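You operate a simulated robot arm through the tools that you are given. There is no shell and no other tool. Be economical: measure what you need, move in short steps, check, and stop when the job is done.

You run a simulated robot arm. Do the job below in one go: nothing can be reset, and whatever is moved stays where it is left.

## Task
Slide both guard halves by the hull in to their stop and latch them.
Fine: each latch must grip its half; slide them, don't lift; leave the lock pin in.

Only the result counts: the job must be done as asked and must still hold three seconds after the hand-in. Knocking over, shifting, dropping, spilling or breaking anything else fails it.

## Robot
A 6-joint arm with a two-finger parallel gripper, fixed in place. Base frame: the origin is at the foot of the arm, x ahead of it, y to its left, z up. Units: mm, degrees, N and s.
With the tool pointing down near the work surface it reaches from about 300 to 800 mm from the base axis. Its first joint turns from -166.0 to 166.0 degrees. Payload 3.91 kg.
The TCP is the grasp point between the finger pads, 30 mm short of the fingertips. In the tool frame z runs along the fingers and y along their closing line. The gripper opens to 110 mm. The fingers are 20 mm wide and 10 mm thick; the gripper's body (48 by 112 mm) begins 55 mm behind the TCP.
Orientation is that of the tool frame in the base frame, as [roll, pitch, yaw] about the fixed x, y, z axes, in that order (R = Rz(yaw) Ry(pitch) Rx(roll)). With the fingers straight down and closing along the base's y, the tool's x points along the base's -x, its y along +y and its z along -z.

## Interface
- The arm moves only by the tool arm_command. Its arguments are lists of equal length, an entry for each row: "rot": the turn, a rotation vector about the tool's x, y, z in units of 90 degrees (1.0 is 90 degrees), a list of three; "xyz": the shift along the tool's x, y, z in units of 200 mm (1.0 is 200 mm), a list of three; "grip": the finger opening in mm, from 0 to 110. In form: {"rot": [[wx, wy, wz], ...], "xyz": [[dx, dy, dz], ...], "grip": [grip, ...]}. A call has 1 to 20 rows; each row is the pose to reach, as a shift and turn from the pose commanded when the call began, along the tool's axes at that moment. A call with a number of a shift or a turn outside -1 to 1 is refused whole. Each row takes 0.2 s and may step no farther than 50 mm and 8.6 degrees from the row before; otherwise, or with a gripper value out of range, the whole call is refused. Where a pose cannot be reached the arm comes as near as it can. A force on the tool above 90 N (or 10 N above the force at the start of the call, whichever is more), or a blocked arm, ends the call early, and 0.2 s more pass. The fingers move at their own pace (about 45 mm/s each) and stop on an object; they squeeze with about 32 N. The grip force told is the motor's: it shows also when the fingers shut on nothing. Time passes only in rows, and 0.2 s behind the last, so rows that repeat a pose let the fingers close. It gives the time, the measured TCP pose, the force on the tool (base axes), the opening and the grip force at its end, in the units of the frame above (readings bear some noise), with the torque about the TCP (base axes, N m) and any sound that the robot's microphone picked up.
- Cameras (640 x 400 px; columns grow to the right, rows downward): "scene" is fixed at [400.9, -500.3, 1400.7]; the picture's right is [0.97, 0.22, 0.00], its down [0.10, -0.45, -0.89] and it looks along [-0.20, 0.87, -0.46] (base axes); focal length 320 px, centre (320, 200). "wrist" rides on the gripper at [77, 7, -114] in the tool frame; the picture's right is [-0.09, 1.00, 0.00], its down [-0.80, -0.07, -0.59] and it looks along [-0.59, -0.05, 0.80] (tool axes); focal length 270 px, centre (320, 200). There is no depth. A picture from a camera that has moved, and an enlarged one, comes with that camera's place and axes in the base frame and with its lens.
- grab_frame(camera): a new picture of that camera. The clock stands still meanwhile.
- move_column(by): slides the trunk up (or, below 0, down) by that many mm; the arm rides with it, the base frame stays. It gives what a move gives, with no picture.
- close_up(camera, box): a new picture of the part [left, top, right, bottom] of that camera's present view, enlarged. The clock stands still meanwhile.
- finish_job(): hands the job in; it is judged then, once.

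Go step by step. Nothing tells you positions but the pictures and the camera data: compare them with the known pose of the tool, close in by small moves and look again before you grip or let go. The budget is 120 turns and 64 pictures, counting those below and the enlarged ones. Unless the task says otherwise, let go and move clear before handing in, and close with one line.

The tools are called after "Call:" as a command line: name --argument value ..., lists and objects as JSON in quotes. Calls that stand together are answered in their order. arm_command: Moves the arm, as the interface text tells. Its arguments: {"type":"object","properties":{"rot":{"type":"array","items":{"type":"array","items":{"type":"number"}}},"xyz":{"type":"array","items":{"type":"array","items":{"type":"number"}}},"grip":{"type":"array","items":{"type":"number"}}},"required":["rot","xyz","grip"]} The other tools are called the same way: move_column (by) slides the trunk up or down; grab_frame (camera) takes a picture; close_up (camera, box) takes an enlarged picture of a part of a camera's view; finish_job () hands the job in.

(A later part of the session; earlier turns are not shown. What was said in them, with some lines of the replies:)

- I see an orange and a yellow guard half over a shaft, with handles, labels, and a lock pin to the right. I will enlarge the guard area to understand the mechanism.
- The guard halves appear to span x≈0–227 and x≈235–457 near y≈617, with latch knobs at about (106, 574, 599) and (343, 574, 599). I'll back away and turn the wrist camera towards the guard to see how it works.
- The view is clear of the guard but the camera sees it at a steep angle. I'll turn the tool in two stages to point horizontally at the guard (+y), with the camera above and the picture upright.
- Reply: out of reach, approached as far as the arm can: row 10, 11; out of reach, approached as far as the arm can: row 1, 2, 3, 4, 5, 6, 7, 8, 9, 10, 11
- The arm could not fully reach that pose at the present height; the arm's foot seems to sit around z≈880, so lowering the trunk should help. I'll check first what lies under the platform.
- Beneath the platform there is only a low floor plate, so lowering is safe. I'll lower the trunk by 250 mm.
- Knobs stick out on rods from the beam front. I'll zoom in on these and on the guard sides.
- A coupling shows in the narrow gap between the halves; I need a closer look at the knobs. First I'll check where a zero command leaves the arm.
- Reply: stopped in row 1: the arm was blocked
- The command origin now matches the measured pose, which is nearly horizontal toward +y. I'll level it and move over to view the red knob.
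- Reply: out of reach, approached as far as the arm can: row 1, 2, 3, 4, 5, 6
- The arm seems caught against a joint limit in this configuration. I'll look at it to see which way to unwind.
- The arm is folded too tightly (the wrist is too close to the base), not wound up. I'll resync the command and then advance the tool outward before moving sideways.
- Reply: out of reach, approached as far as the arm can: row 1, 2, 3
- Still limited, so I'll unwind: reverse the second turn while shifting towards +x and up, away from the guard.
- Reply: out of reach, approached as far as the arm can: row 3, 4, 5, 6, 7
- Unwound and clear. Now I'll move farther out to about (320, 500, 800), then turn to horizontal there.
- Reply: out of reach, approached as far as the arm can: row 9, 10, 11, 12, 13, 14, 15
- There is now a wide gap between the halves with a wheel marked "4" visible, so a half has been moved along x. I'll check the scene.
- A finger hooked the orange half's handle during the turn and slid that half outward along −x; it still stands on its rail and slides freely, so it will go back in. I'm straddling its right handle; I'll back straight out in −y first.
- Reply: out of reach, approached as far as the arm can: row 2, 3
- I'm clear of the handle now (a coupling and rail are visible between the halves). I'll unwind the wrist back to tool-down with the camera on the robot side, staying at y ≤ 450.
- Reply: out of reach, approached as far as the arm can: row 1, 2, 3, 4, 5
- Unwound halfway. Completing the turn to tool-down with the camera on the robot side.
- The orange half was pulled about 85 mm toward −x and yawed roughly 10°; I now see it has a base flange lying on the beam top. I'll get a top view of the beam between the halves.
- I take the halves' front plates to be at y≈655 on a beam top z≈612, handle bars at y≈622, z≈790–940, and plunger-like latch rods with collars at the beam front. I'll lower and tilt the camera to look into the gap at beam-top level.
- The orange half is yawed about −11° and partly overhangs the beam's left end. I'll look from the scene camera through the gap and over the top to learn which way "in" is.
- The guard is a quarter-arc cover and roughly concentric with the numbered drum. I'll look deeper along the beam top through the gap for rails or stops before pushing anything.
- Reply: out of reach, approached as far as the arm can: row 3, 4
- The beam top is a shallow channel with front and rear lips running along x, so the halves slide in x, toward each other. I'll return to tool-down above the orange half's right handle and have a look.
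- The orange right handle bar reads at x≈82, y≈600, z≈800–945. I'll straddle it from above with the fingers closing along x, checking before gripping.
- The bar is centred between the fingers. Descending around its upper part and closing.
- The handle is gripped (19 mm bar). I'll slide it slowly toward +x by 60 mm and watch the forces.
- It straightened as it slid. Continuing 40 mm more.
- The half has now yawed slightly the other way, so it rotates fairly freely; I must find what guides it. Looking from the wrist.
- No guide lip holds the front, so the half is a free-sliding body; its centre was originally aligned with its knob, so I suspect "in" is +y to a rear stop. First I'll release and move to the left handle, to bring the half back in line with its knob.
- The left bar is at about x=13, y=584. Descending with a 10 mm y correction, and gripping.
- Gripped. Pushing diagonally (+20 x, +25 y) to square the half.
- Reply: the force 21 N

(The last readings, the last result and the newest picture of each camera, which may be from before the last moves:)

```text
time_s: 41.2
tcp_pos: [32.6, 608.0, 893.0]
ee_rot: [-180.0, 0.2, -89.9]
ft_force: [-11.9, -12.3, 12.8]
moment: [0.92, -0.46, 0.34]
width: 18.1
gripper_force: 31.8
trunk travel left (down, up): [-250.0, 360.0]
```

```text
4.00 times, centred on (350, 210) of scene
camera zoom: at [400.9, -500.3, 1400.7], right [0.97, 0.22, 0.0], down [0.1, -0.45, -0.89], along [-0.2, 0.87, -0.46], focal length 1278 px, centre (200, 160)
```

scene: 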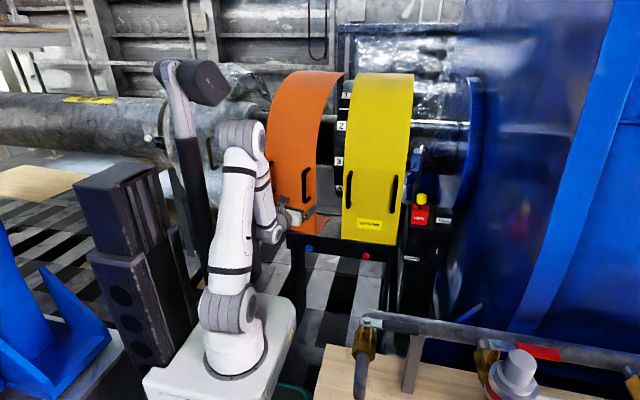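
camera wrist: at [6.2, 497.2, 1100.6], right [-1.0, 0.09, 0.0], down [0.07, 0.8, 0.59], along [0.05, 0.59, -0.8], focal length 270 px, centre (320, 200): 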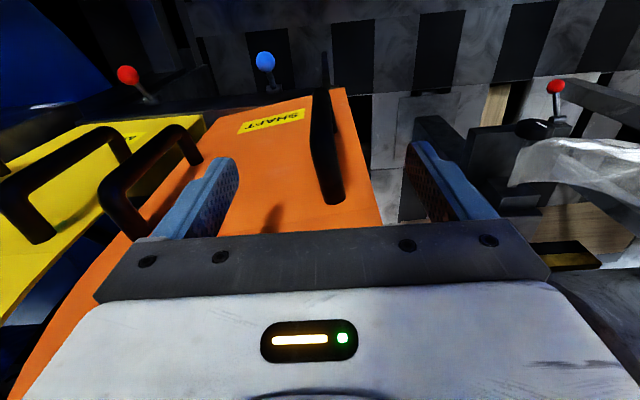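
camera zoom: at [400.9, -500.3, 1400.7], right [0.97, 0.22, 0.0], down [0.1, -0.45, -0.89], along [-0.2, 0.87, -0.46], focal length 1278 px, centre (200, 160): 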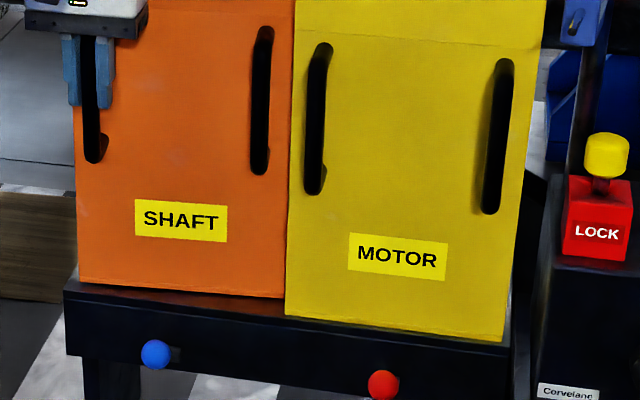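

The orange half is now nearly square at x≈−4…223 and slid in +y past the yellow's line without meeting lips, so +y travel exists. I'll release and go to a low two-finger push on the plate to square it and find the stop.

Call:
arm_command --rot '[[0, 0, 0], [0, 0, 0], [0, 0, 0], [0, 0, 0], [0, 0, 0], [0, 0, 0], [0, 0, 0], [0, 0, 0], [0, 0, 0]]' --xyz '[[0, 0, 0], [0, 0, 0], [0, 0, -0.2], [0, 0, -0.4], [0.15, 0, -0.45], [0.3, -0.1, -0.45], [0.4, -0.25, -0.3], [0.4, -0.385, -0.15], [0.4, -0.385, 0]]' --grip '[50, 60, 60, 60, 80, 100, 110, 110, 110]'

Call:
arm_command --rot '[[0, 0, 0], [0, 0, 0], [0, 0, 0], [0, 0, 0], [0, -0.07, 0], [0, -0.14, 0]]' --xyz '[[0, 0, 0.2], [0, 0, 0.4], [0, 0, 0.6], [0, 0, 0.8], [0, 0, 0.98], [-0.05, 0, 0.99]]' --grip '[110, 110, 110, 110, 110, 110]'

Call:
grab_frame --camera "wrist"

```text
time_s: 43.2
tcp_pos: [111.7, 529.5, 890.7]
ee_rot: [180.0, 0.0, -90.0]
ft_force: [0.3, 0.1, -0.4]
moment: [-0.01, -0.01, -0.01]
width: 110.1
gripper_force: 0.1
trunk travel left (down, up): [-250.0, 360.0]
```

```text
time_s: 44.6
tcp_pos: [110.6, 538.2, 692.1]
ee_rot: [-180.0, 12.7, -90.1]
ft_force: [-0.3, 0.2, -0.2]
moment: [-0.02, -0.03, -0.01]
width: 110.1
gripper_force: 0.0
trunk travel left (down, up): [-250.0, 360.0]
```

```text
26 pictures are left
camera wrist: at [103.9, 439.1, 787.4], right [-1.0, 0.09, 0.02], down [0.07, 0.65, 0.76], along [0.05, 0.75, -0.66], focal length 270 px, centre (320, 200)
```

wrist: 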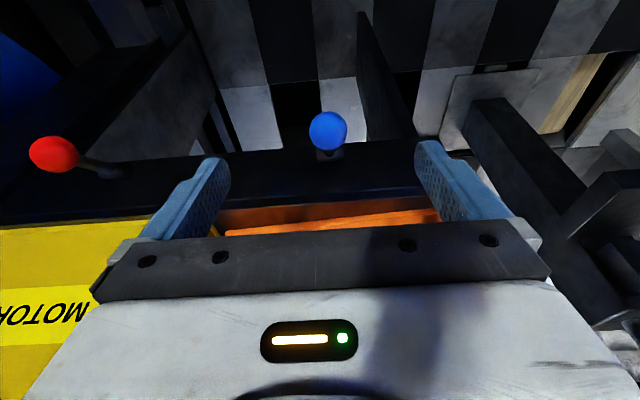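

Lowering slightly and advancing to just before the plate.

Call:
arm_command --rot '[[0, 0, 0], [0, 0, 0], [0, 0, 0], [0, 0, 0], [0, 0, 0], [0, 0, 0], [0, 0, 0]]' --xyz '[[-0.066, 0, 0.033], [-0.13, 0, 0.066], [-0.2, 0, 0.1], [-0.26, 0, 0.133], [-0.33, 0, 0.166], [-0.4, 0, 0.2], [-0.46, 0, 0.232]]' --grip '[110, 110, 110, 110, 110, 110, 110]'

Call:
close_up --camera "scene" --box '[270, 160, 430, 260]'

```text
time_s: 46.2
tcp_pos: [109.8, 636.8, 666.3]
ee_rot: [-180.0, 12.6, -89.9]
ft_force: [-8.5, -14.4, 2.4]
moment: [1.05, -0.56, 0.18]
width: 110.1
gripper_force: 0.1
trunk travel left (down, up): [-250.0, 360.0]
```

```text
4.00 times, centred on (350, 210) of scene
camera zoom: at [400.9, -500.3, 1400.7], right [0.97, 0.22, 0.0], down [0.1, -0.45, -0.89], along [-0.2, 0.87, -0.46], focal length 1278 px, centre (200, 160)
```

zoom: 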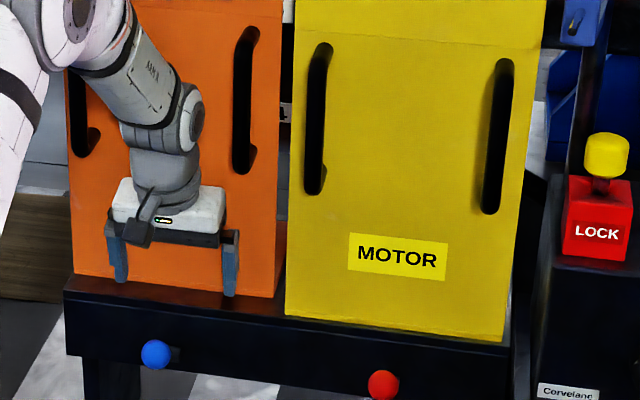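

The half is now squared by the two fingers, with about 15 N of friction. I'll push on slowly in +y looking for a stop.

Call:
arm_command --rot '[[0, 0, 0], [0, 0, 0], [0, 0, 0], [0, 0, 0], [0, 0, 0], [0, 0, 0]]' --xyz '[[-0.0146, 0, 0.0033], [-0.0293, 0, 0.0066], [-0.0439, 0, 0.01], [-0.0585, 0, 0.0132], [-0.073, 0, 0.0165], [-0.0878, 0, 0.02]]' --grip '[110, 110, 110, 110, 110, 110]'

```text
time_s: 47.3
tcp_pos: [108.9, 645.4, 676.8]
ee_rot: [180.0, 13.0, -89.9]
ft_force: [-5.8, -62.8, 38.9]
moment: [5.43, -0.43, 0.04]
width: 110.1
gripper_force: 0.2
trunk travel left (down, up): [-250.0, 360.0]
stopped in row 5: the force on the tool passed its limit at 93 N (the readings are from after the stop); the commanded pose is now the measured one
```

A firm stop was met in +y (about 90 N), so that is "in". I'll back off a little and inspect.

Call:
arm_command --rot '[[0, 0, 0], [0, 0, 0], [0, 0, 0], [0, 0, 0]]' --xyz '[[0.05, 0, 0], [0.15, 0, 0], [0.3, 0, -0.05], [0.45, 0, -0.1]]' --grip '[110, 110, 110, 110]'

Call:
close_up --camera "scene" --box '[270, 160, 430, 260]'

Call:
close_up --camera "wrist" --box '[180, 60, 480, 240]'

```text
time_s: 48.3
tcp_pos: [111.2, 558.2, 668.1]
ee_rot: [180.0, 12.6, -89.9]
ft_force: [-0.1, -0.1, 0.1]
moment: [0.0, -0.01, -0.01]
width: 110.1
gripper_force: 0.0
trunk travel left (down, up): [-250.0, 360.0]
```

```text
4.00 times, centred on (350, 210) of scene
camera zoom: at [400.9, -500.3, 1400.7], right [0.97, 0.22, 0.0], down [0.1, -0.45, -0.89], along [-0.2, 0.87, -0.46], focal length 1278 px, centre (200, 160)
```

zoom: 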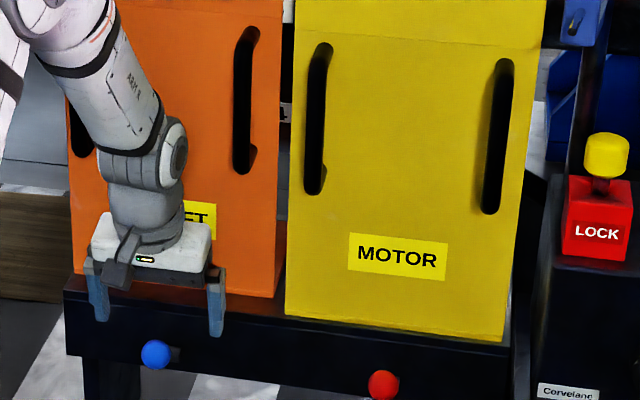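

```text
2.13 times, centred on (330, 150) of wrist
camera zoom: at [104.3, 458.9, 764.1], right [-1.0, 0.09, 0.02], down [0.07, 0.65, 0.75], along [0.05, 0.75, -0.66], focal length 577 px, centre (299, 307)
```

zoom: 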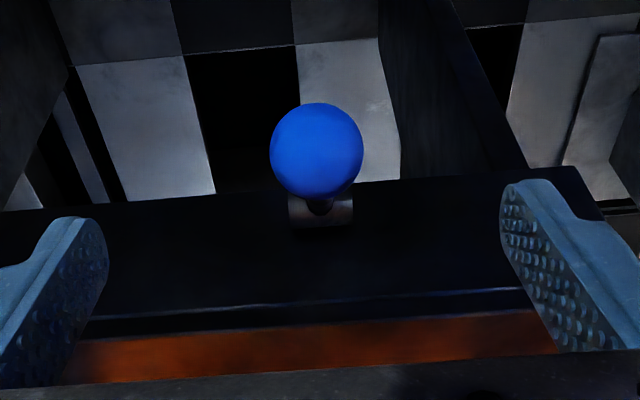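

The half stays at its stop. Now I need to understand the latch: zooming in on the blue knob and its mount.

Call:
close_up --camera "wrist" --box '[290, 95, 370, 175]'

Call:
close_up --camera "scene" --box '[295, 232, 380, 268]'

```text
5.00 times, centred on (330, 135) of wrist
camera zoom: at [104.3, 458.9, 764.1], right [-1.0, 0.09, 0.02], down [0.07, 0.65, 0.75], along [0.05, 0.75, -0.66], focal length 1351 px, centre (270, 525)
```

zoom: 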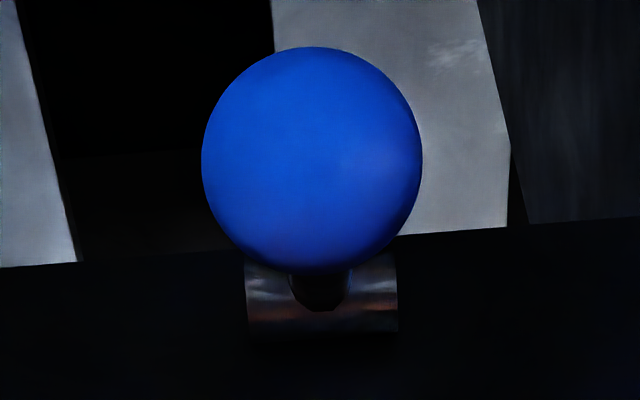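

```text
7.53 times, centred on (338, 250) of scene
camera zoom: at [400.9, -500.3, 1400.7], right [0.97, 0.22, 0.0], down [0.1, -0.45, -0.89], along [-0.2, 0.87, -0.46], focal length 2406 px, centre (188, -176)
```

zoom: 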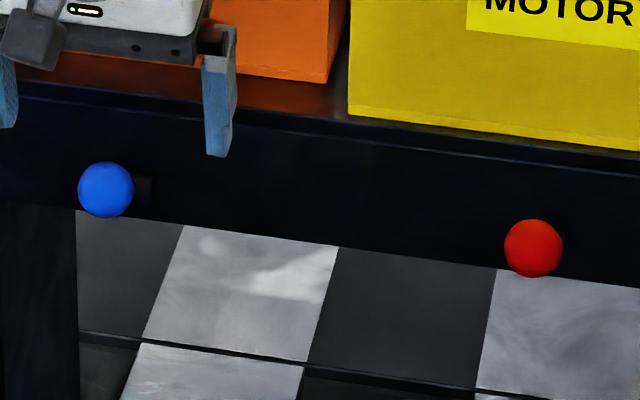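

The knob is a ball (≈31 mm) on a short rod set in a horizontal barrel along x: a swing lever pivoting near (y≈604, z≈588), ball at (104, 569, 599). I'll grip the ball from above and test which way it swings.

Call:
arm_command --rot '[[0, 0.07, 0], [0, 0.14, 0], [0, 0.14, 0], [0, 0.14, 0], [0, 0.14, 0]]' --xyz '[[-0.038, 0.017, -0.043], [-0.0755, 0.035, -0.0855], [-0.04, 0.035, 0.06], [-0.01, 0.035, 0.2], [0.0205, 0.035, 0.344]]' --grip '[90, 80, 75, 75, 75]'

Call:
grab_frame --camera "wrist"

```text
time_s: 49.5
tcp_pos: [103.0, 569.6, 599.7]
ee_rot: [-180.0, 0.0, -89.9]
ft_force: [0.1, 0.2, -0.3]
moment: [0.0, -0.01, 0.03]
width: 75.1
gripper_force: 0.1
trunk travel left (down, up): [-250.0, 360.0]
```

```text
20 pictures are left
camera wrist: at [96.1, 493.3, 715.5], right [-1.0, 0.09, 0.0], down [0.07, 0.8, 0.59], along [0.05, 0.59, -0.8], focal length 270 px, centre (320, 200)
```

wrist: 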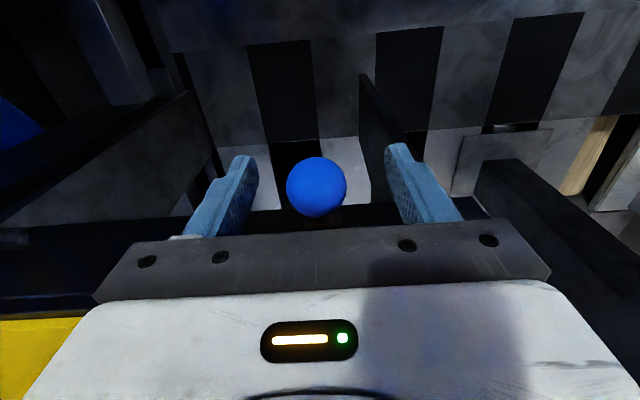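

The ball is centred between the fingers; closing on it.

Call:
arm_command --rot '[[0, 0, 0], [0, 0, 0], [0, 0, 0], [0, 0, 0], [0, 0, 0], [0, 0, 0]]' --xyz '[[0, 0, 0], [0, 0, 0], [0, 0, 0], [0, 0, 0], [0, 0, 0], [0, 0, 0]]' --grip '[50, 35, 25, 20, 20, 20]'

Call:
arm_command --rot '[[0, 0, 0], [0, 0, 0], [0, 0, 0], [0, 0, 0], [0, 0, 0]]' --xyz '[[0, 0, -0.01], [0, 0, -0.02], [0, 0, -0.03], [-0.003, 0, -0.04], [-0.006, 0, -0.05]]' --grip '[20, 20, 20, 20, 20]'

```text
time_s: 50.9
tcp_pos: [104.5, 569.7, 599.5]
ee_rot: [-180.0, -0.1, -90.0]
ft_force: [25.1, -0.2, -0.6]
moment: [-0.03, -0.25, -0.05]
width: 31.5
gripper_force: 45.3
trunk travel left (down, up): [-250.0, 360.0]
```

```text
time_s: 52.1
tcp_pos: [104.0, 568.6, 609.1]
ee_rot: [179.9, -0.4, -90.0]
ft_force: [23.6, -6.3, -32.1]
moment: [-0.27, -0.21, -0.11]
width: 31.3
gripper_force: 45.4
trunk travel left (down, up): [-250.0, 360.0]
```

Up is resisted at about 32 N. Testing the downward direction gently for comparison.

Call:
arm_command --rot '[[0, 0, 0], [0, 0, 0], [0, 0, 0], [0, 0, 0], [0, 0, 0]]' --xyz '[[0, -0.005, 0.02], [0, -0.008, 0.04], [0, -0.008, 0.06], [0, -0.008, 0.08], [0, -0.008, 0.1]]' --grip '[20, 20, 20, 20, 20]'

```text
time_s: 53.3
tcp_pos: [104.9, 570.6, 592.3]
ee_rot: [-179.9, 0.4, -89.9]
ft_force: [3.0, -8.6, 23.9]
moment: [0.91, -0.13, 0.13]
width: 31.5
gripper_force: 45.2
trunk travel left (down, up): [-250.0, 360.0]
```

Both ways show moderate resistance; I'll look at the ball within the fingers to see whether it followed or slipped.

Call:
close_up --camera "wrist" --box '[220, 120, 430, 240]'

```text
3.05 times, centred on (325, 180) of wrist
camera zoom: at [98.1, 494.0, 708.6], right [-1.0, 0.09, 0.0], down [0.07, 0.8, 0.6], along [0.05, 0.6, -0.8], focal length 824 px, centre (305, 261)
```

zoom: 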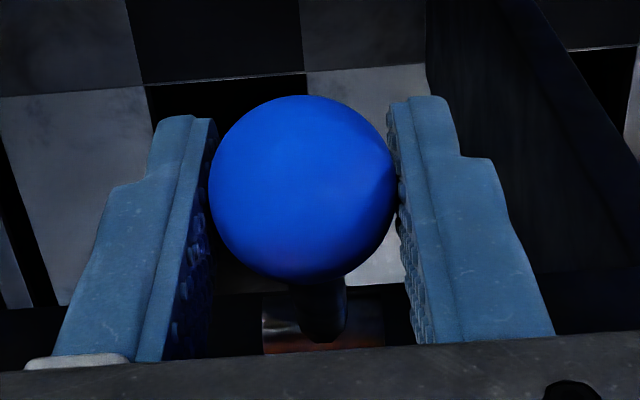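

The ball follows the fingers, so it's a stiff swing lever. I'll swing it upward along its arc and watch force and sound.

Call:
arm_command --rot '[[0, 0, 0], [0, 0, 0], [0, 0, 0], [0, 0, 0], [0, 0, 0], [0, 0, 0]]' --xyz '[[-0.0085, 0, -0.0305], [-0.0215, 0, -0.059], [-0.0395, 0, -0.0845], [-0.062, 0, -0.1065], [-0.0875, 0, -0.1245], [-0.116, 0, -0.138]]' --grip '[20, 20, 20, 20, 20, 20]'

Call:
close_up --camera "wrist" --box '[220, 120, 430, 240]'

```text
time_s: 54.7
tcp_pos: [103.3, 594.1, 619.6]
ee_rot: [180.0, 0.2, -89.9]
ft_force: [-0.3, -0.4, -0.1]
moment: [0.01, 0.03, 0.0]
width: 19.8
gripper_force: 0.1
trunk travel left (down, up): [-250.0, 360.0]
```

```text
3.05 times, centred on (325, 180) of wrist
camera zoom: at [98.1, 518.2, 735.0], right [-1.0, 0.09, 0.0], down [0.07, 0.8, 0.6], along [0.05, 0.59, -0.8], focal length 824 px, centre (305, 261)
```

zoom: 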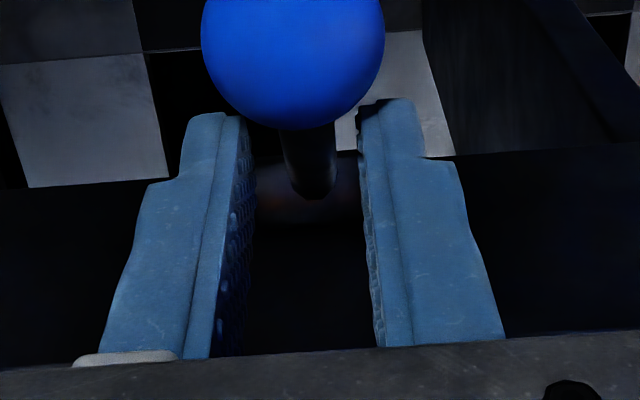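

The fingers slipped off and the ball sits at its old height: up is blocked, but it did follow downward. I'll press it down from above with closed fingertips.

Call:
arm_command --rot '[[0, 0, 0], [0, 0, 0], [0, 0, 0], [0, 0, 0], [0, 0, 0]]' --xyz '[[0, 0, -0.1], [0, 0, -0.25], [0.115, 0, -0.25], [0.12, 0, -0.2], [0.12, 0, -0.15]]' --grip '[20, 20, 5, 0, 0]'

Call:
arm_command --rot '[[0, 0, 0], [0, 0, 0], [0, 0, 0], [0, 0, 0], [0, 0, 0], [0, 0, 0], [0, 0, 0], [0, 0, 0], [0, 0, 0]]' --xyz '[[0, 0, 0.02], [0, 0, 0.04], [0, 0, 0.06], [0, 0, 0.08], [-0.005, 0, 0.1], [-0.01, 0, 0.12], [-0.015, 0, 0.14], [-0.025, 0, 0.16], [-0.035, 0, 0.18]]' --grip '[0, 0, 0, 0, 0, 0, 0, 0, 0]'

```text
time_s: 55.9
tcp_pos: [104.5, 569.6, 648.5]
ee_rot: [-180.0, -0.1, -89.9]
ft_force: [0.0, -0.5, 0.1]
moment: [-0.02, 0.0, 0.0]
width: 0.1
gripper_force: 32.5
trunk travel left (down, up): [-250.0, 360.0]
```

```text
time_s: 57.9
tcp_pos: [105.2, 575.7, 613.1]
ee_rot: [-179.9, 0.0, -90.0]
ft_force: [0.1, -0.9, -0.2]
moment: [0.01, 0.02, 0.02]
width: 0.0
gripper_force: 31.8
trunk travel left (down, up): [-250.0, 360.0]
```

Call:
grab_frame --camera "wrist"

```text
17 pictures are left
camera wrist: at [98.5, 500.3, 727.8], right [-1.0, 0.09, 0.0], down [0.07, 0.8, 0.59], along [0.05, 0.59, -0.8], focal length 270 px, centre (320, 200)
```

wrist: 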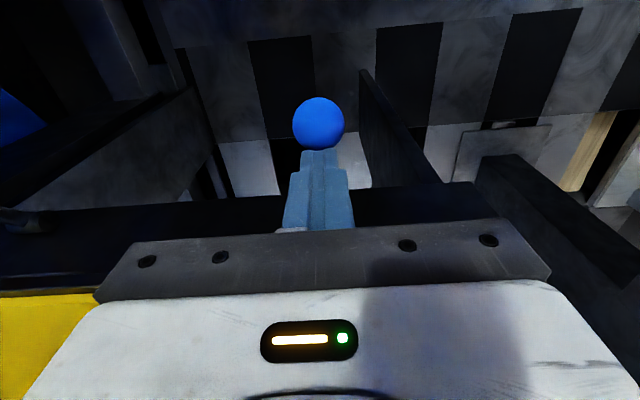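

The lever has swung down about 40° and stays. I'll keep pressing until it reaches its end.

Call:
arm_command --rot '[[0, 0, 0], [0, 0, 0], [0, 0, 0], [0, 0, 0], [0, 0, 0], [0, 0, 0], [0, 0, 0], [0, 0, 0], [0, 0, 0]]' --xyz '[[0.05, 0, 0], [0.05, 0, 0.02], [0.05, 0, 0.045], [0.05, 0, 0.07], [0.045, 0, 0.095], [0.04, 0, 0.12], [0.03, 0, 0.145], [0.02, 0, 0.17], [0.01, 0, 0.19]]' --grip '[0, 0, 0, 0, 0, 0, 0, 0, 0]'

Call:
grab_frame --camera "wrist"

```text
time_s: 59.9
tcp_pos: [105.0, 574.7, 575.6]
ee_rot: [180.0, -0.1, -90.0]
ft_force: [0.3, -1.6, 1.1]
moment: [-0.05, -0.06, 0.03]
width: 0.0
gripper_force: 32.0
trunk travel left (down, up): [-250.0, 360.0]
```

```text
16 pictures are left
camera wrist: at [98.5, 498.0, 690.0], right [-1.0, 0.09, 0.0], down [0.07, 0.8, 0.59], along [0.05, 0.59, -0.8], focal length 270 px, centre (320, 200)
```

wrist: 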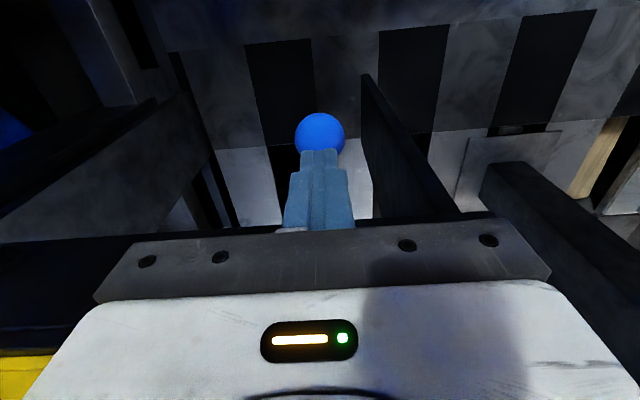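

The ball is now near z≈533 and still moving freely; continuing down, slightly further out to keep the gripper body clear of the beam.

Call:
arm_command --rot '[[0, 0, 0], [0, 0, 0], [0, 0, 0], [0, 0, 0], [0, 0, 0], [0, 0, 0], [0, 0, 0], [0, 0, 0]]' --xyz '[[0.065, 0, 0], [0.065, 0, 0.02], [0.065, 0, 0.045], [0.065, 0, 0.07], [0.065, 0, 0.095], [0.065, 0, 0.12], [0.065, 0, 0.145], [0.065, 0, 0.17]]' --grip '[0, 0, 0, 0, 0, 0, 0, 0]'

Call:
close_up --camera "scene" --box '[275, 190, 395, 280]'

```text
time_s: 61.2
tcp_pos: [105.8, 563.3, 565.9]
ee_rot: [-179.9, 1.1, -89.9]
ft_force: [-1.2, -23.7, 54.7]
moment: [-0.3, 0.16, 0.12]
width: 0.0
gripper_force: 31.5
trunk travel left (down, up): [-250.0, 360.0]
stopped in row 6: the force on the tool passed its limit at 96 N (the readings are from after the stop); the commanded pose is now the measured one
```

```text
4.44 times, centred on (335, 235) of scene
camera zoom: at [400.9, -500.3, 1400.7], right [0.97, 0.22, 0.0], down [0.1, -0.45, -0.89], along [-0.2, 0.87, -0.46], focal length 1420 px, centre (253, 44)
```

zoom: 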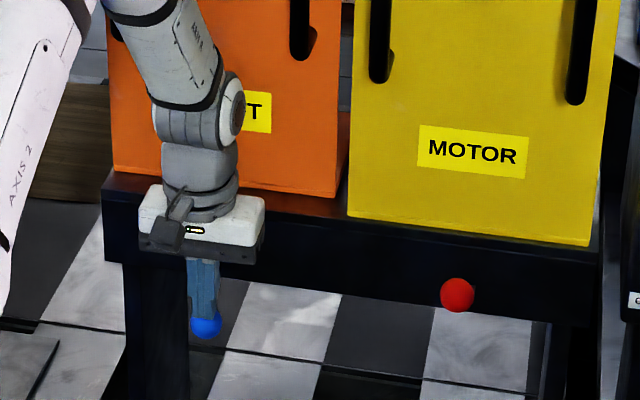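

The lever met its end stop. I'll retract upward and check that it stays and whether something now holds the half.

Call:
arm_command --rot '[[0, 0, 0], [0, 0, 0], [0, 0, 0], [0, 0, 0], [0, -0.07, 0], [0, -0.14, 0]]' --xyz '[[0, 0, -0.05], [0.05, 0, -0.2], [0.15, 0, -0.4], [0.2, 0, -0.6], [0.2, 0, -0.75], [0.2, 0, -0.8]]' --grip '[0, 0, 0, 0, 0, 0]'

Call:
close_up --camera "wrist" --box '[100, 30, 500, 240]'

```text
time_s: 62.6
tcp_pos: [104.5, 522.8, 720.2]
ee_rot: [-179.9, 13.3, -90.0]
ft_force: [0.2, -0.8, 0.4]
moment: [-0.01, 0.01, -0.02]
width: 0.0
gripper_force: 31.7
trunk travel left (down, up): [-250.0, 360.0]
```

```text
1.60 times, centred on (300, 135) of wrist
camera zoom: at [98.1, 422.8, 813.8], right [-1.0, 0.09, 0.02], down [0.07, 0.64, 0.76], along [0.05, 0.76, -0.65], focal length 432 px, centre (352, 304)
```

zoom: 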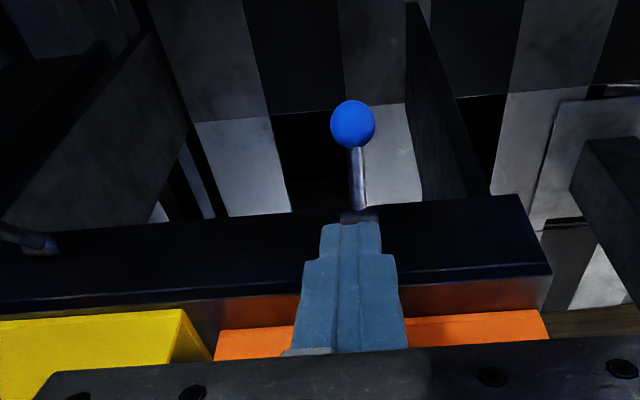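

The blue lever now points down and stays. I'll test the hold by gripping the orange right handle (≈188, 624) and pulling lightly.

Call:
arm_command --rot '[[0, 0.07, 0], [0, 0.148, 0], [0, 0.148, 0], [0, 0.148, 0], [0, 0.148, 0]]' --xyz '[[-0.04, 0, -0.19], [-0.09, -0.08, -0.38], [-0.13, -0.2, -0.57], [-0.18, -0.32, -0.76], [-0.225, -0.4175, -0.95]]' --grip '[20, 40, 60, 70, 70]'

Call:
arm_command --rot '[[0, 0, 0], [0, 0, 0], [0, 0, 0], [0, 0, 0]]' --xyz '[[0, 0, -0.2], [0, 0, -0.4], [-0.2, 0, -0.4], [-0.43, 0, -0.4]]' --grip '[70, 70, 70, 70]'

Call:
grab_frame --camera "wrist"

```text
time_s: 63.8
tcp_pos: [187.8, 523.1, 913.6]
ee_rot: [-179.9, -0.1, -90.0]
ft_force: [0.2, -0.1, -0.2]
moment: [0.01, 0.0, 0.0]
width: 70.2
gripper_force: 0.0
trunk travel left (down, up): [-250.0, 360.0]
```

```text
time_s: 64.8
tcp_pos: [189.7, 611.3, 994.7]
ee_rot: [-179.9, -0.2, -90.0]
ft_force: [0.1, -0.4, 0.3]
moment: [0.04, -0.02, -0.04]
width: 70.0
gripper_force: 0.1
trunk travel left (down, up): [-250.0, 360.0]
```

```text
13 pictures are left
camera wrist: at [182.4, 534.1, 1110.1], right [-1.0, 0.09, 0.0], down [0.07, 0.8, 0.59], along [0.05, 0.59, -0.81], focal length 270 px, centre (320, 200)
```

wrist: 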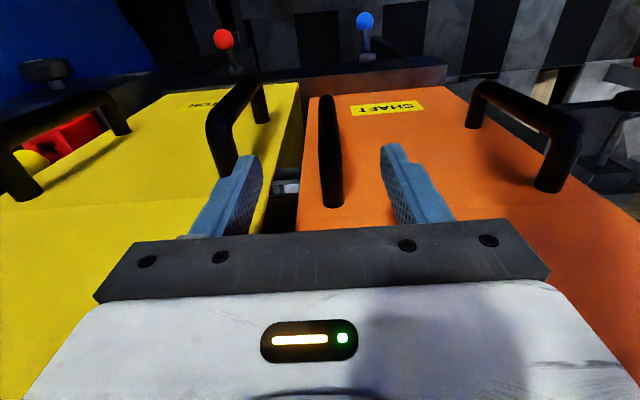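

The bar is at about (185, 620). Descending, gripping, then pulling lightly by a few mm in −y.

Call:
arm_command --rot '[[0, 0, 0], [0, 0, 0], [0, 0, 0], [0, 0, 0], [0, 0, 0], [0, 0, 0], [0, 0, 0], [0, 0, 0]]' --xyz '[[-0.04, 0.022, 0.1], [-0.04, 0.022, 0.3], [-0.04, 0.022, 0.51], [-0.04, 0.022, 0.51], [-0.04, 0.022, 0.51], [-0.04, 0.022, 0.51], [-0.04, 0.022, 0.51], [-0.04, 0.022, 0.51]]' --grip '[70, 70, 70, 40, 20, 10, 5, 5]'

Call:
arm_command --rot '[[0, 0, 0], [0, 0, 0], [0, 0, 0]]' --xyz '[[0.008, 0, 0], [0.016, 0, 0], [0.025, 0, 0]]' --grip '[5, 5, 5]'

```text
time_s: 66.6
tcp_pos: [182.9, 616.1, 893.8]
ee_rot: [-179.9, -0.2, -89.9]
ft_force: [-13.1, -4.7, 0.0]
moment: [0.41, 0.49, 0.16]
width: 18.0
gripper_force: 32.3
trunk travel left (down, up): [-250.0, 360.0]
```

```text
time_s: 67.4
tcp_pos: [182.5, 614.9, 892.5]
ee_rot: [-180.0, 0.0, -89.8]
ft_force: [-13.6, 23.1, 5.0]
moment: [0.16, 1.35, 0.04]
width: 17.9
gripper_force: 32.0
trunk travel left (down, up): [-250.0, 360.0]
```

Call:
arm_command --rot '[[0, 0, 0], [0, 0, 0], [0, 0, 0]]' --xyz '[[0.01, 0, 0], [0.02, 0, 0], [0.03, 0, 0]]' --grip '[5, 5, 5]'

```text
time_s: 68.2
tcp_pos: [185.4, 605.3, 893.2]
ee_rot: [-179.9, -0.3, -90.0]
ft_force: [-6.6, -10.0, -0.9]
moment: [-0.33, 0.15, 0.16]
width: 8.5
gripper_force: 3.3
trunk travel left (down, up): [-250.0, 360.0]
```

The grip slipped off the bar before the half gave way, so the latch holds it. Now backing off and moving to the yellow half for the same low two-finger push at x≈345.

Call:
arm_command --rot '[[0, 0, 0], [0, 0, 0], [0, 0, 0], [0, 0, 0], [0, 0, 0], [0, 0, 0], [0, 0, 0]]' --xyz '[[0.15, 0, 0], [0.38, 0, 0], [0.4, -0.2, 0], [0.4, -0.4, 0], [0.4, -0.6, 0], [0.4, -0.8, 0], [0.4, -0.8, 0]]' --grip '[10, 30, 60, 90, 110, 110, 110]'

Call:
arm_command --rot '[[0, 0, 0], [0, 0, 0], [0, 0, 0], [0, 0, 0], [0, -0.07, 0], [0, -0.14, 0]]' --xyz '[[0, 0, 0.2], [0, 0, 0.4], [0, 0, 0.6], [0, 0, 0.8], [0, 0, 0.98], [-0.05, 0, 0.99]]' --grip '[110, 110, 110, 110, 110, 110]'

Call:
close_up --camera "scene" --box '[270, 160, 430, 260]'

```text
time_s: 69.8
tcp_pos: [346.1, 527.7, 894.1]
ee_rot: [-180.0, -0.2, -89.9]
ft_force: [-0.6, -1.0, 0.6]
moment: [0.02, -0.04, -0.02]
width: 110.3
gripper_force: 0.1
trunk travel left (down, up): [-250.0, 360.0]
```

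```text
time_s: 71.2
tcp_pos: [345.2, 537.6, 693.8]
ee_rot: [-180.0, 12.6, -89.8]
ft_force: [-0.3, 0.0, -0.5]
moment: [0.01, -0.04, 0.02]
width: 110.0
gripper_force: 0.0
trunk travel left (down, up): [-250.0, 360.0]
```

```text
4.00 times, centred on (350, 210) of scene
camera zoom: at [400.9, -500.3, 1400.7], right [0.97, 0.22, 0.0], down [0.1, -0.45, -0.89], along [-0.2, 0.87, -0.46], focal length 1278 px, centre (200, 160)
```

zoom: 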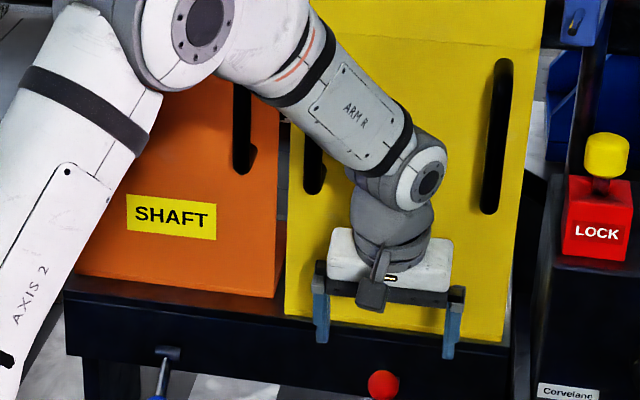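

Orange hasn't moved and the blue lever is down. Now pushing the yellow half in +y the same way.

Call:
arm_command --rot '[[0, 0, 0], [0, 0, 0], [0, 0, 0], [0, 0, 0], [0, 0, 0]]' --xyz '[[-0.06, 0, 0.041], [-0.12, 0, 0.082], [-0.18, 0, 0.123], [-0.24, 0, 0.164], [-0.298, 0, 0.2045]]' --grip '[110, 110, 110, 110, 110]'

Call:
arm_command --rot '[[0, 0, 0], [0, 0, 0], [0, 0, 0], [0, 0, 0], [0, 0, 0], [0, 0, 0], [0, 0, 0], [0, 0, 0], [0, 0, 0], [0, 0, 0], [0, 0, 0], [0, 0, 0]]' --xyz '[[-0.0195, 0, 0.0044], [-0.039, 0, 0.0088], [-0.0585, 0, 0.013], [-0.078, 0, 0.0176], [-0.0975, 0, 0.022], [-0.117, 0, 0.026], [-0.1365, 0, 0.0308], [-0.156, 0, 0.035], [-0.1755, 0, 0.04], [-0.195, 0, 0.044], [-0.2145, 0, 0.048], [-0.234, 0, 0.053]]' --grip '[110, 110, 110, 110, 110, 110, 110, 110, 110, 110, 110, 110]'

```text
time_s: 72.4
tcp_pos: [345.3, 603.6, 666.7]
ee_rot: [180.0, 12.5, -89.8]
ft_force: [0.4, -0.6, 0.6]
moment: [0.02, 0.01, 0.01]
width: 110.0
gripper_force: 0.0
trunk travel left (down, up): [-250.0, 360.0]
```

```text
time_s: 75.1
tcp_pos: [346.6, 643.8, 677.6]
ee_rot: [-179.8, 12.9, -90.0]
ft_force: [-20.2, -64.1, 33.6]
moment: [5.34, -1.37, 0.67]
width: 110.2
gripper_force: 0.1
trunk travel left (down, up): [-250.0, 360.0]
stopped in row 12: the force on the tool passed its limit at 92 N (the readings are from after the stop); the commanded pose is now the measured one
```

Yellow met the same stop at the same depth. Retreating and moving above the red knob with closed fingers.

Call:
arm_command --rot '[[0, 0, 0], [0, 0, 0], [0, 0.07, 0], [0, 0.143, 0], [0, 0.143, 0], [0, 0.143, 0], [0, 0.143, 0]]' --xyz '[[0.08, 0, 0], [0.25, 0, -0.08], [0.393, 0.0155, -0.167], [0.393, 0.0155, -0.167], [0.393, 0.0155, -0.167], [0.393, 0.0155, -0.167], [0.393, 0.0155, -0.167]]' --grip '[110, 110, 70, 40, 20, 0, 0]'

Call:
grab_frame --camera "wrist"

```text
time_s: 76.7
tcp_pos: [343.9, 567.5, 687.0]
ee_rot: [-179.9, -0.3, -90.0]
ft_force: [0.5, 0.5, -0.3]
moment: [0.02, 0.0, -0.02]
width: 6.3
gripper_force: 0.0
trunk travel left (down, up): [-250.0, 360.0]
```

```text
11 pictures are left
camera wrist: at [336.5, 491.5, 801.6], right [-1.0, 0.09, 0.0], down [0.07, 0.8, 0.59], along [0.05, 0.59, -0.81], focal length 270 px, centre (320, 200)
```

wrist: 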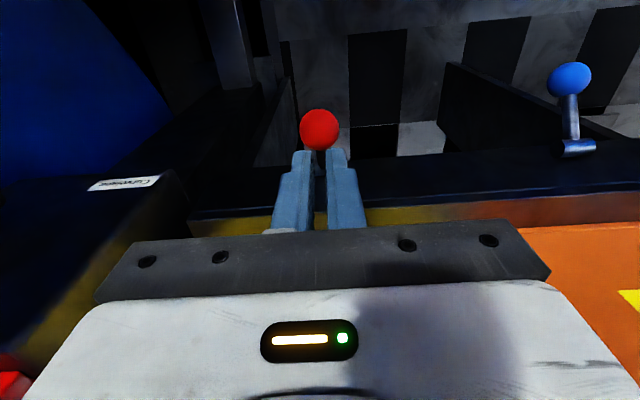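

The red ball is centred below the fingertips at (344, 572). Pressing it down along the same path.

Call:
arm_command --rot '[[0, 0, 0], [0, 0, 0], [0, 0, 0], [0, 0, 0], [0, 0, 0], [0, 0, 0], [0, 0, 0], [0, 0, 0], [0, 0, 0], [0, 0, 0], [0, 0, 0], [0, 0, 0], [0, 0, 0], [0, 0, 0], [0, 0, 0], [0, 0, 0], [0, 0, 0], [0, 0, 0]]' --xyz '[[0, 0, 0.1], [0, 0, 0.19], [0, 0, 0.21], [0, 0, 0.235], [0, 0, 0.26], [0, 0, 0.285], [0, 0, 0.31], [0, 0, 0.335], [0, 0, 0.36], [0, 0, 0.385], [0, 0, 0.41], [0, 0, 0.435], [0, 0, 0.46], [0, 0, 0.485], [0, 0, 0.51], [0, 0, 0.535], [0.02, 0, 0.56], [0.02, 0, 0.585]]' --grip '[0, 0, 0, 0, 0, 0, 0, 0, 0, 0, 0, 0, 0, 0, 0, 0, 0, 0]'

```text
time_s: 80.5
tcp_pos: [342.6, 561.7, 568.6]
ee_rot: [-179.9, -0.3, -90.0]
ft_force: [0.5, 1.8, 1.4]
moment: [0.06, -0.01, -0.01]
width: 0.0
gripper_force: 31.7
trunk travel left (down, up): [-250.0, 360.0]
```

Call:
arm_command --rot '[[0, 0, 0], [0, 0, 0], [0, 0, 0], [0, 0, 0], [0, 0, 0]]' --xyz '[[0, 0, 0.02], [0, 0, 0.04], [0, 0, 0.06], [0, 0, 0.08], [0, 0, 0.1]]' --grip '[0, 0, 0, 0, 0]'

Call:
grab_frame --camera "wrist"

```text
time_s: 81.7
tcp_pos: [344.5, 566.0, 566.9]
ee_rot: [-179.2, 0.7, -90.0]
ft_force: [-9.8, -18.7, 48.5]
moment: [-0.22, 0.39, 0.1]
width: 0.0
gripper_force: 32.1
trunk travel left (down, up): [-250.0, 360.0]
stopped in row 5: the force on the tool passed its limit at 94 N (the readings are from after the stop); the commanded pose is now the measured one
```

```text
10 pictures are left
camera wrist: at [336.6, 487.5, 680.6], right [-1.0, 0.09, -0.01], down [0.06, 0.79, 0.61], along [0.06, 0.6, -0.8], focal length 270 px, centre (320, 200)
```

wrist: 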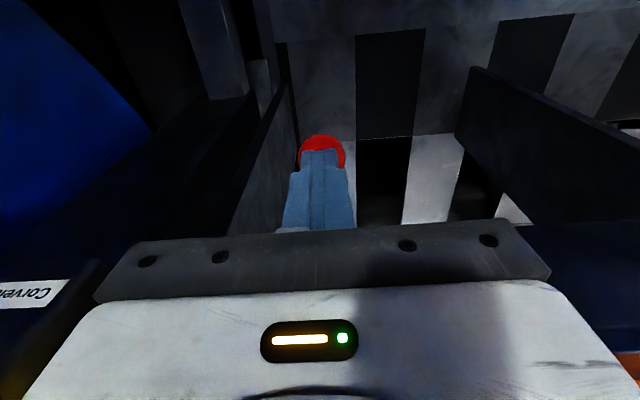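

The red lever met the same end stop. Retracting well clear and inspecting both latches.

Call:
arm_command --rot '[[0, 0, 0], [0, 0, 0], [0, 0, 0], [0, 0, 0], [0, 0, 0], [0, 0, 0]]' --xyz '[[0.02, 0, -0.05], [0.1, 0, -0.2], [0.25, 0, -0.4], [0.4, 0.1, -0.6], [0.5, 0.3, -0.8], [0.5, 0.5, -1.0]]' --grip '[0, 0, 0, 0, 0, 0]'

Call:
close_up --camera "scene" --box '[270, 160, 430, 280]'

Call:
grab_frame --camera "wrist"

```text
refused: row 4 steps farther than a row can; nothing moved
```

```text
3.33 times, centred on (350, 220) of scene
camera zoom: at [400.9, -500.3, 1400.7], right [0.97, 0.22, 0.0], down [0.1, -0.45, -0.89], along [-0.2, 0.87, -0.46], focal length 1065 px, centre (220, 133)
```

zoom: 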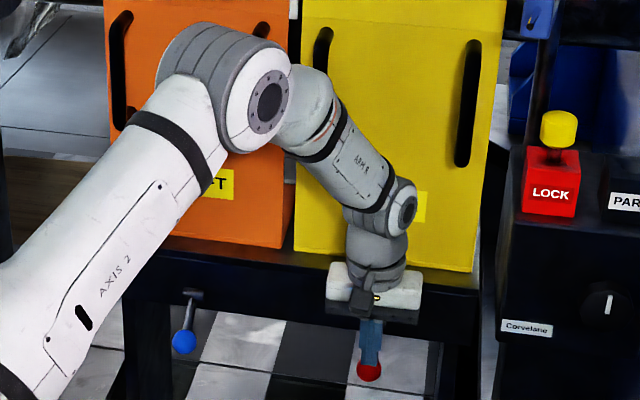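

```text
8 pictures are left
camera wrist: at [336.6, 487.5, 680.6], right [-1.0, 0.09, -0.01], down [0.06, 0.79, 0.61], along [0.06, 0.6, -0.8], focal length 270 px, centre (320, 200)
```

wrist: 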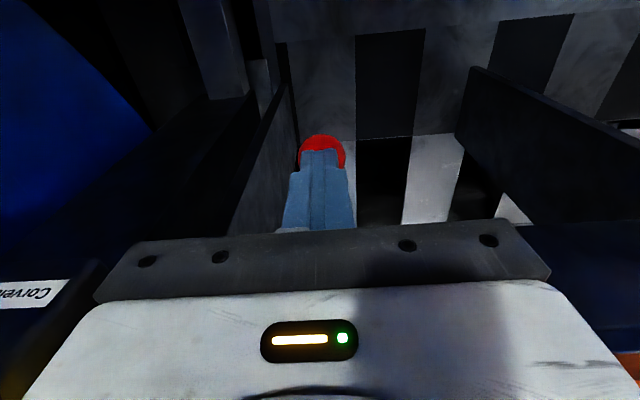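

The retract was refused for step size; repeating with smaller steps.

Call:
arm_command --rot '[[0, 0, 0], [0, 0, 0], [0, 0, 0], [0, 0, 0], [0, 0, 0], [0, 0, 0], [0, 0, 0]]' --xyz '[[0.02, 0, -0.05], [0.08, 0, -0.2], [0.16, 0, -0.38], [0.24, 0, -0.55], [0.32, 0.1, -0.7], [0.4, 0.25, -0.82], [0.4, 0.45, -0.9]]' --grip '[0, 0, 0, 0, 0, 0, 0]'

Call:
grab_frame --camera "wrist"

```text
time_s: 83.3
tcp_pos: [255.1, 484.4, 737.4]
ee_rot: [-179.7, 0.3, -90.0]
ft_force: [0.2, 0.5, -0.7]
moment: [0.01, -0.01, 0.02]
width: 0.1
gripper_force: 32.2
trunk travel left (down, up): [-250.0, 360.0]
```

```text
7 pictures are left
camera wrist: at [246.4, 408.1, 852.0], right [-1.0, 0.09, -0.01], down [0.07, 0.8, 0.6], along [0.06, 0.6, -0.8], focal length 270 px, centre (320, 200)
```

wrist: 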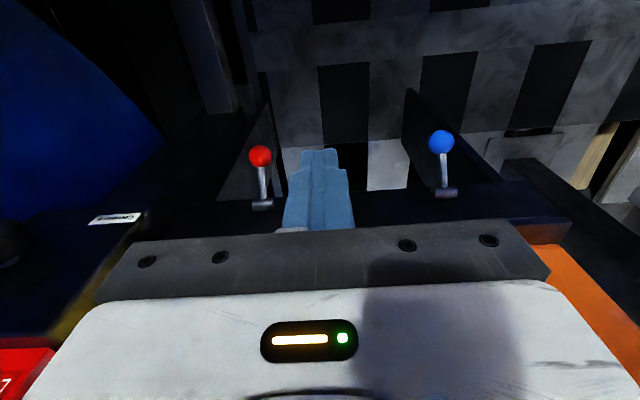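

Both levers point down alike. I'll do one light pull test on the yellow half's left handle (≈261, 618).

Call:
arm_command --rot '[[0, 0, 0], [0, 0, 0], [0, 0, 0], [0, 0, 0], [0, 0, 0]]' --xyz '[[0, 0, -0.2], [0, 0, -0.4], [0, 0, -0.6], [0, -0.02, -0.8], [0, -0.03, -1.0]]' --grip '[20, 40, 60, 70, 70]'

Call:
arm_command --rot '[[0, 0, 0], [0, 0, 0], [0, 0, 0], [0, 0, 0]]' --xyz '[[0, 0, -0.24], [-0.22, 0, -0.27], [-0.44, 0, -0.27], [-0.64, 0, -0.27]]' --grip '[70, 70, 70, 70]'

Call:
grab_frame --camera "wrist"

```text
time_s: 84.5
tcp_pos: [259.2, 484.5, 939.2]
ee_rot: [-179.6, 0.3, -90.0]
ft_force: [0.4, 0.1, 0.3]
moment: [-0.01, -0.02, -0.02]
width: 70.1
gripper_force: 0.1
trunk travel left (down, up): [-250.0, 360.0]
```

```text
time_s: 85.5
tcp_pos: [258.2, 612.8, 992.9]
ee_rot: [-179.6, 0.2, -90.1]
ft_force: [0.1, -0.7, -0.1]
moment: [0.03, 0.01, 0.0]
width: 70.2
gripper_force: 0.1
trunk travel left (down, up): [-250.0, 360.0]
```

```text
6 pictures are left
camera wrist: at [251.0, 536.6, 1106.9], right [-1.0, 0.09, -0.01], down [0.07, 0.8, 0.6], along [0.06, 0.6, -0.8], focal length 270 px, centre (320, 200)
```

wrist: 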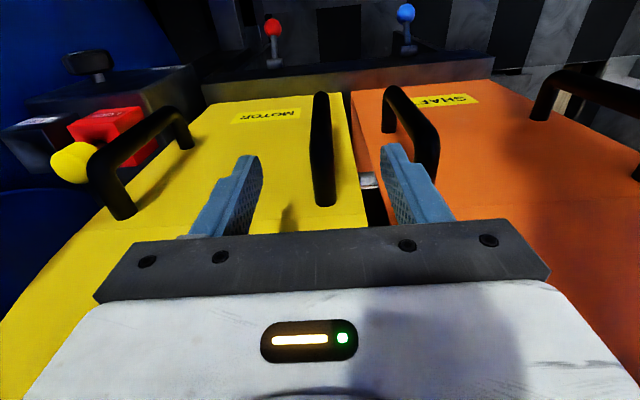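

Both halves look square and level with each other. Descending to grip and pull lightly.

Call:
arm_command --rot '[[0, 0, 0], [0, 0, 0], [0, 0, 0], [0, 0, 0], [0, 0, 0], [0, 0, 0], [0, 0, 0], [0, 0, 0]]' --xyz '[[-0.035, -0.012, 0.1], [-0.035, -0.012, 0.3], [-0.035, -0.012, 0.51], [-0.035, -0.012, 0.51], [-0.035, -0.012, 0.51], [-0.035, -0.012, 0.51], [-0.035, -0.012, 0.51], [-0.035, -0.012, 0.51]]' --grip '[70, 70, 70, 40, 20, 10, 5, 5]'

Call:
arm_command --rot '[[0, 0, 0], [0, 0, 0], [0, 0, 0]]' --xyz '[[0.008, 0, 0], [0.016, 0, 0], [0.025, 0, 0]]' --grip '[5, 5, 5]'

```text
time_s: 87.3
tcp_pos: [259.2, 620.3, 889.9]
ee_rot: [-179.7, 0.2, -89.9]
ft_force: [-17.8, -2.0, 0.3]
moment: [-0.04, 1.76, 0.04]
width: 18.1
gripper_force: 32.0
trunk travel left (down, up): [-250.0, 360.0]
```

```text
time_s: 88.1
tcp_pos: [258.8, 616.5, 890.7]
ee_rot: [-179.6, 0.4, -89.9]
ft_force: [-18.3, 23.8, 2.4]
moment: [0.33, 1.71, 0.03]
width: 17.9
gripper_force: 32.0
trunk travel left (down, up): [-250.0, 360.0]
```

Same resistance as orange (24 N with hardly any movement, plus a standing 18 N sideways), so it is held. Releasing, lifting clear and backing off.

Call:
arm_command --rot '[[0, 0, 0], [0, 0, 0], [0, 0, 0], [0, 0, 0], [0, 0, 0], [0, 0, 0], [0, 0, 0], [0, 0, 0], [0, 0, 0]]' --xyz '[[-0.02, 0, 0], [-0.02, 0, 0], [-0.02, 0, 0], [-0.02, 0, -0.2], [-0.02, 0, -0.4], [0.0, 0, -0.5], [0.22, 0, -0.5], [0.44, 0, -0.5], [0.66, 0, -0.5]]' --grip '[5, 40, 60, 60, 60, 60, 60, 60, 60]'

Call:
grab_frame --camera "scene"

Call:
close_up --camera "scene" --box '[270, 160, 450, 280]'

```text
time_s: 90.1
tcp_pos: [261.4, 481.5, 989.9]
ee_rot: [-179.6, 0.2, -89.9]
ft_force: [-0.8, 0.2, 0.1]
moment: [-0.01, -0.03, 0.03]
width: 60.1
gripper_force: 0.0
trunk travel left (down, up): [-250.0, 360.0]
```

```text
5 pictures are left
```

scene: 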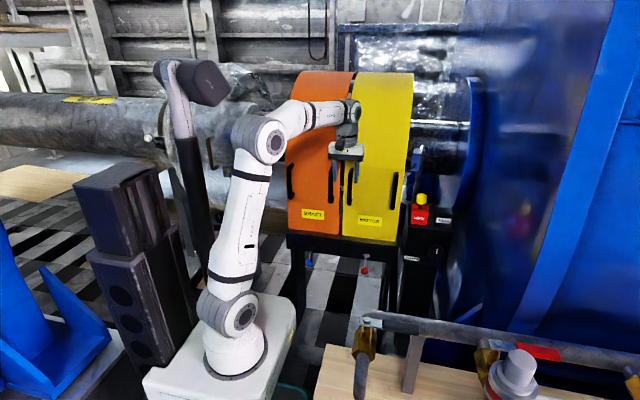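

```text
3.33 times, centred on (360, 220) of scene
camera zoom: at [400.9, -500.3, 1400.7], right [0.97, 0.22, 0.0], down [0.1, -0.45, -0.89], along [-0.2, 0.87, -0.46], focal length 1065 px, centre (187, 133)
```

zoom: 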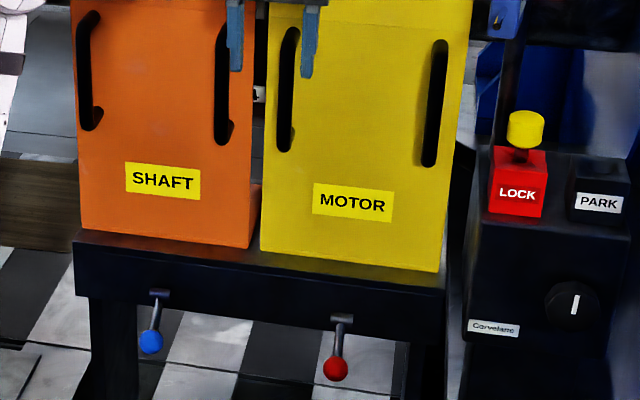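

Both halves stand square at the same depth against their stop, both latch levers are down, the lock pin is still in LOCK, and the arm is clear. Handing in.

Call:
finish_job

```text
The job is handed in.
```

I slid both guard halves in to their stop and swung both latch levers down. Each half held against a light pull, the lock pin stayed in, and the job is handed in. Early on a finger caught the orange half's handle and dragged it outward; I slid it back into line, about 7 mm to the left of where it started.
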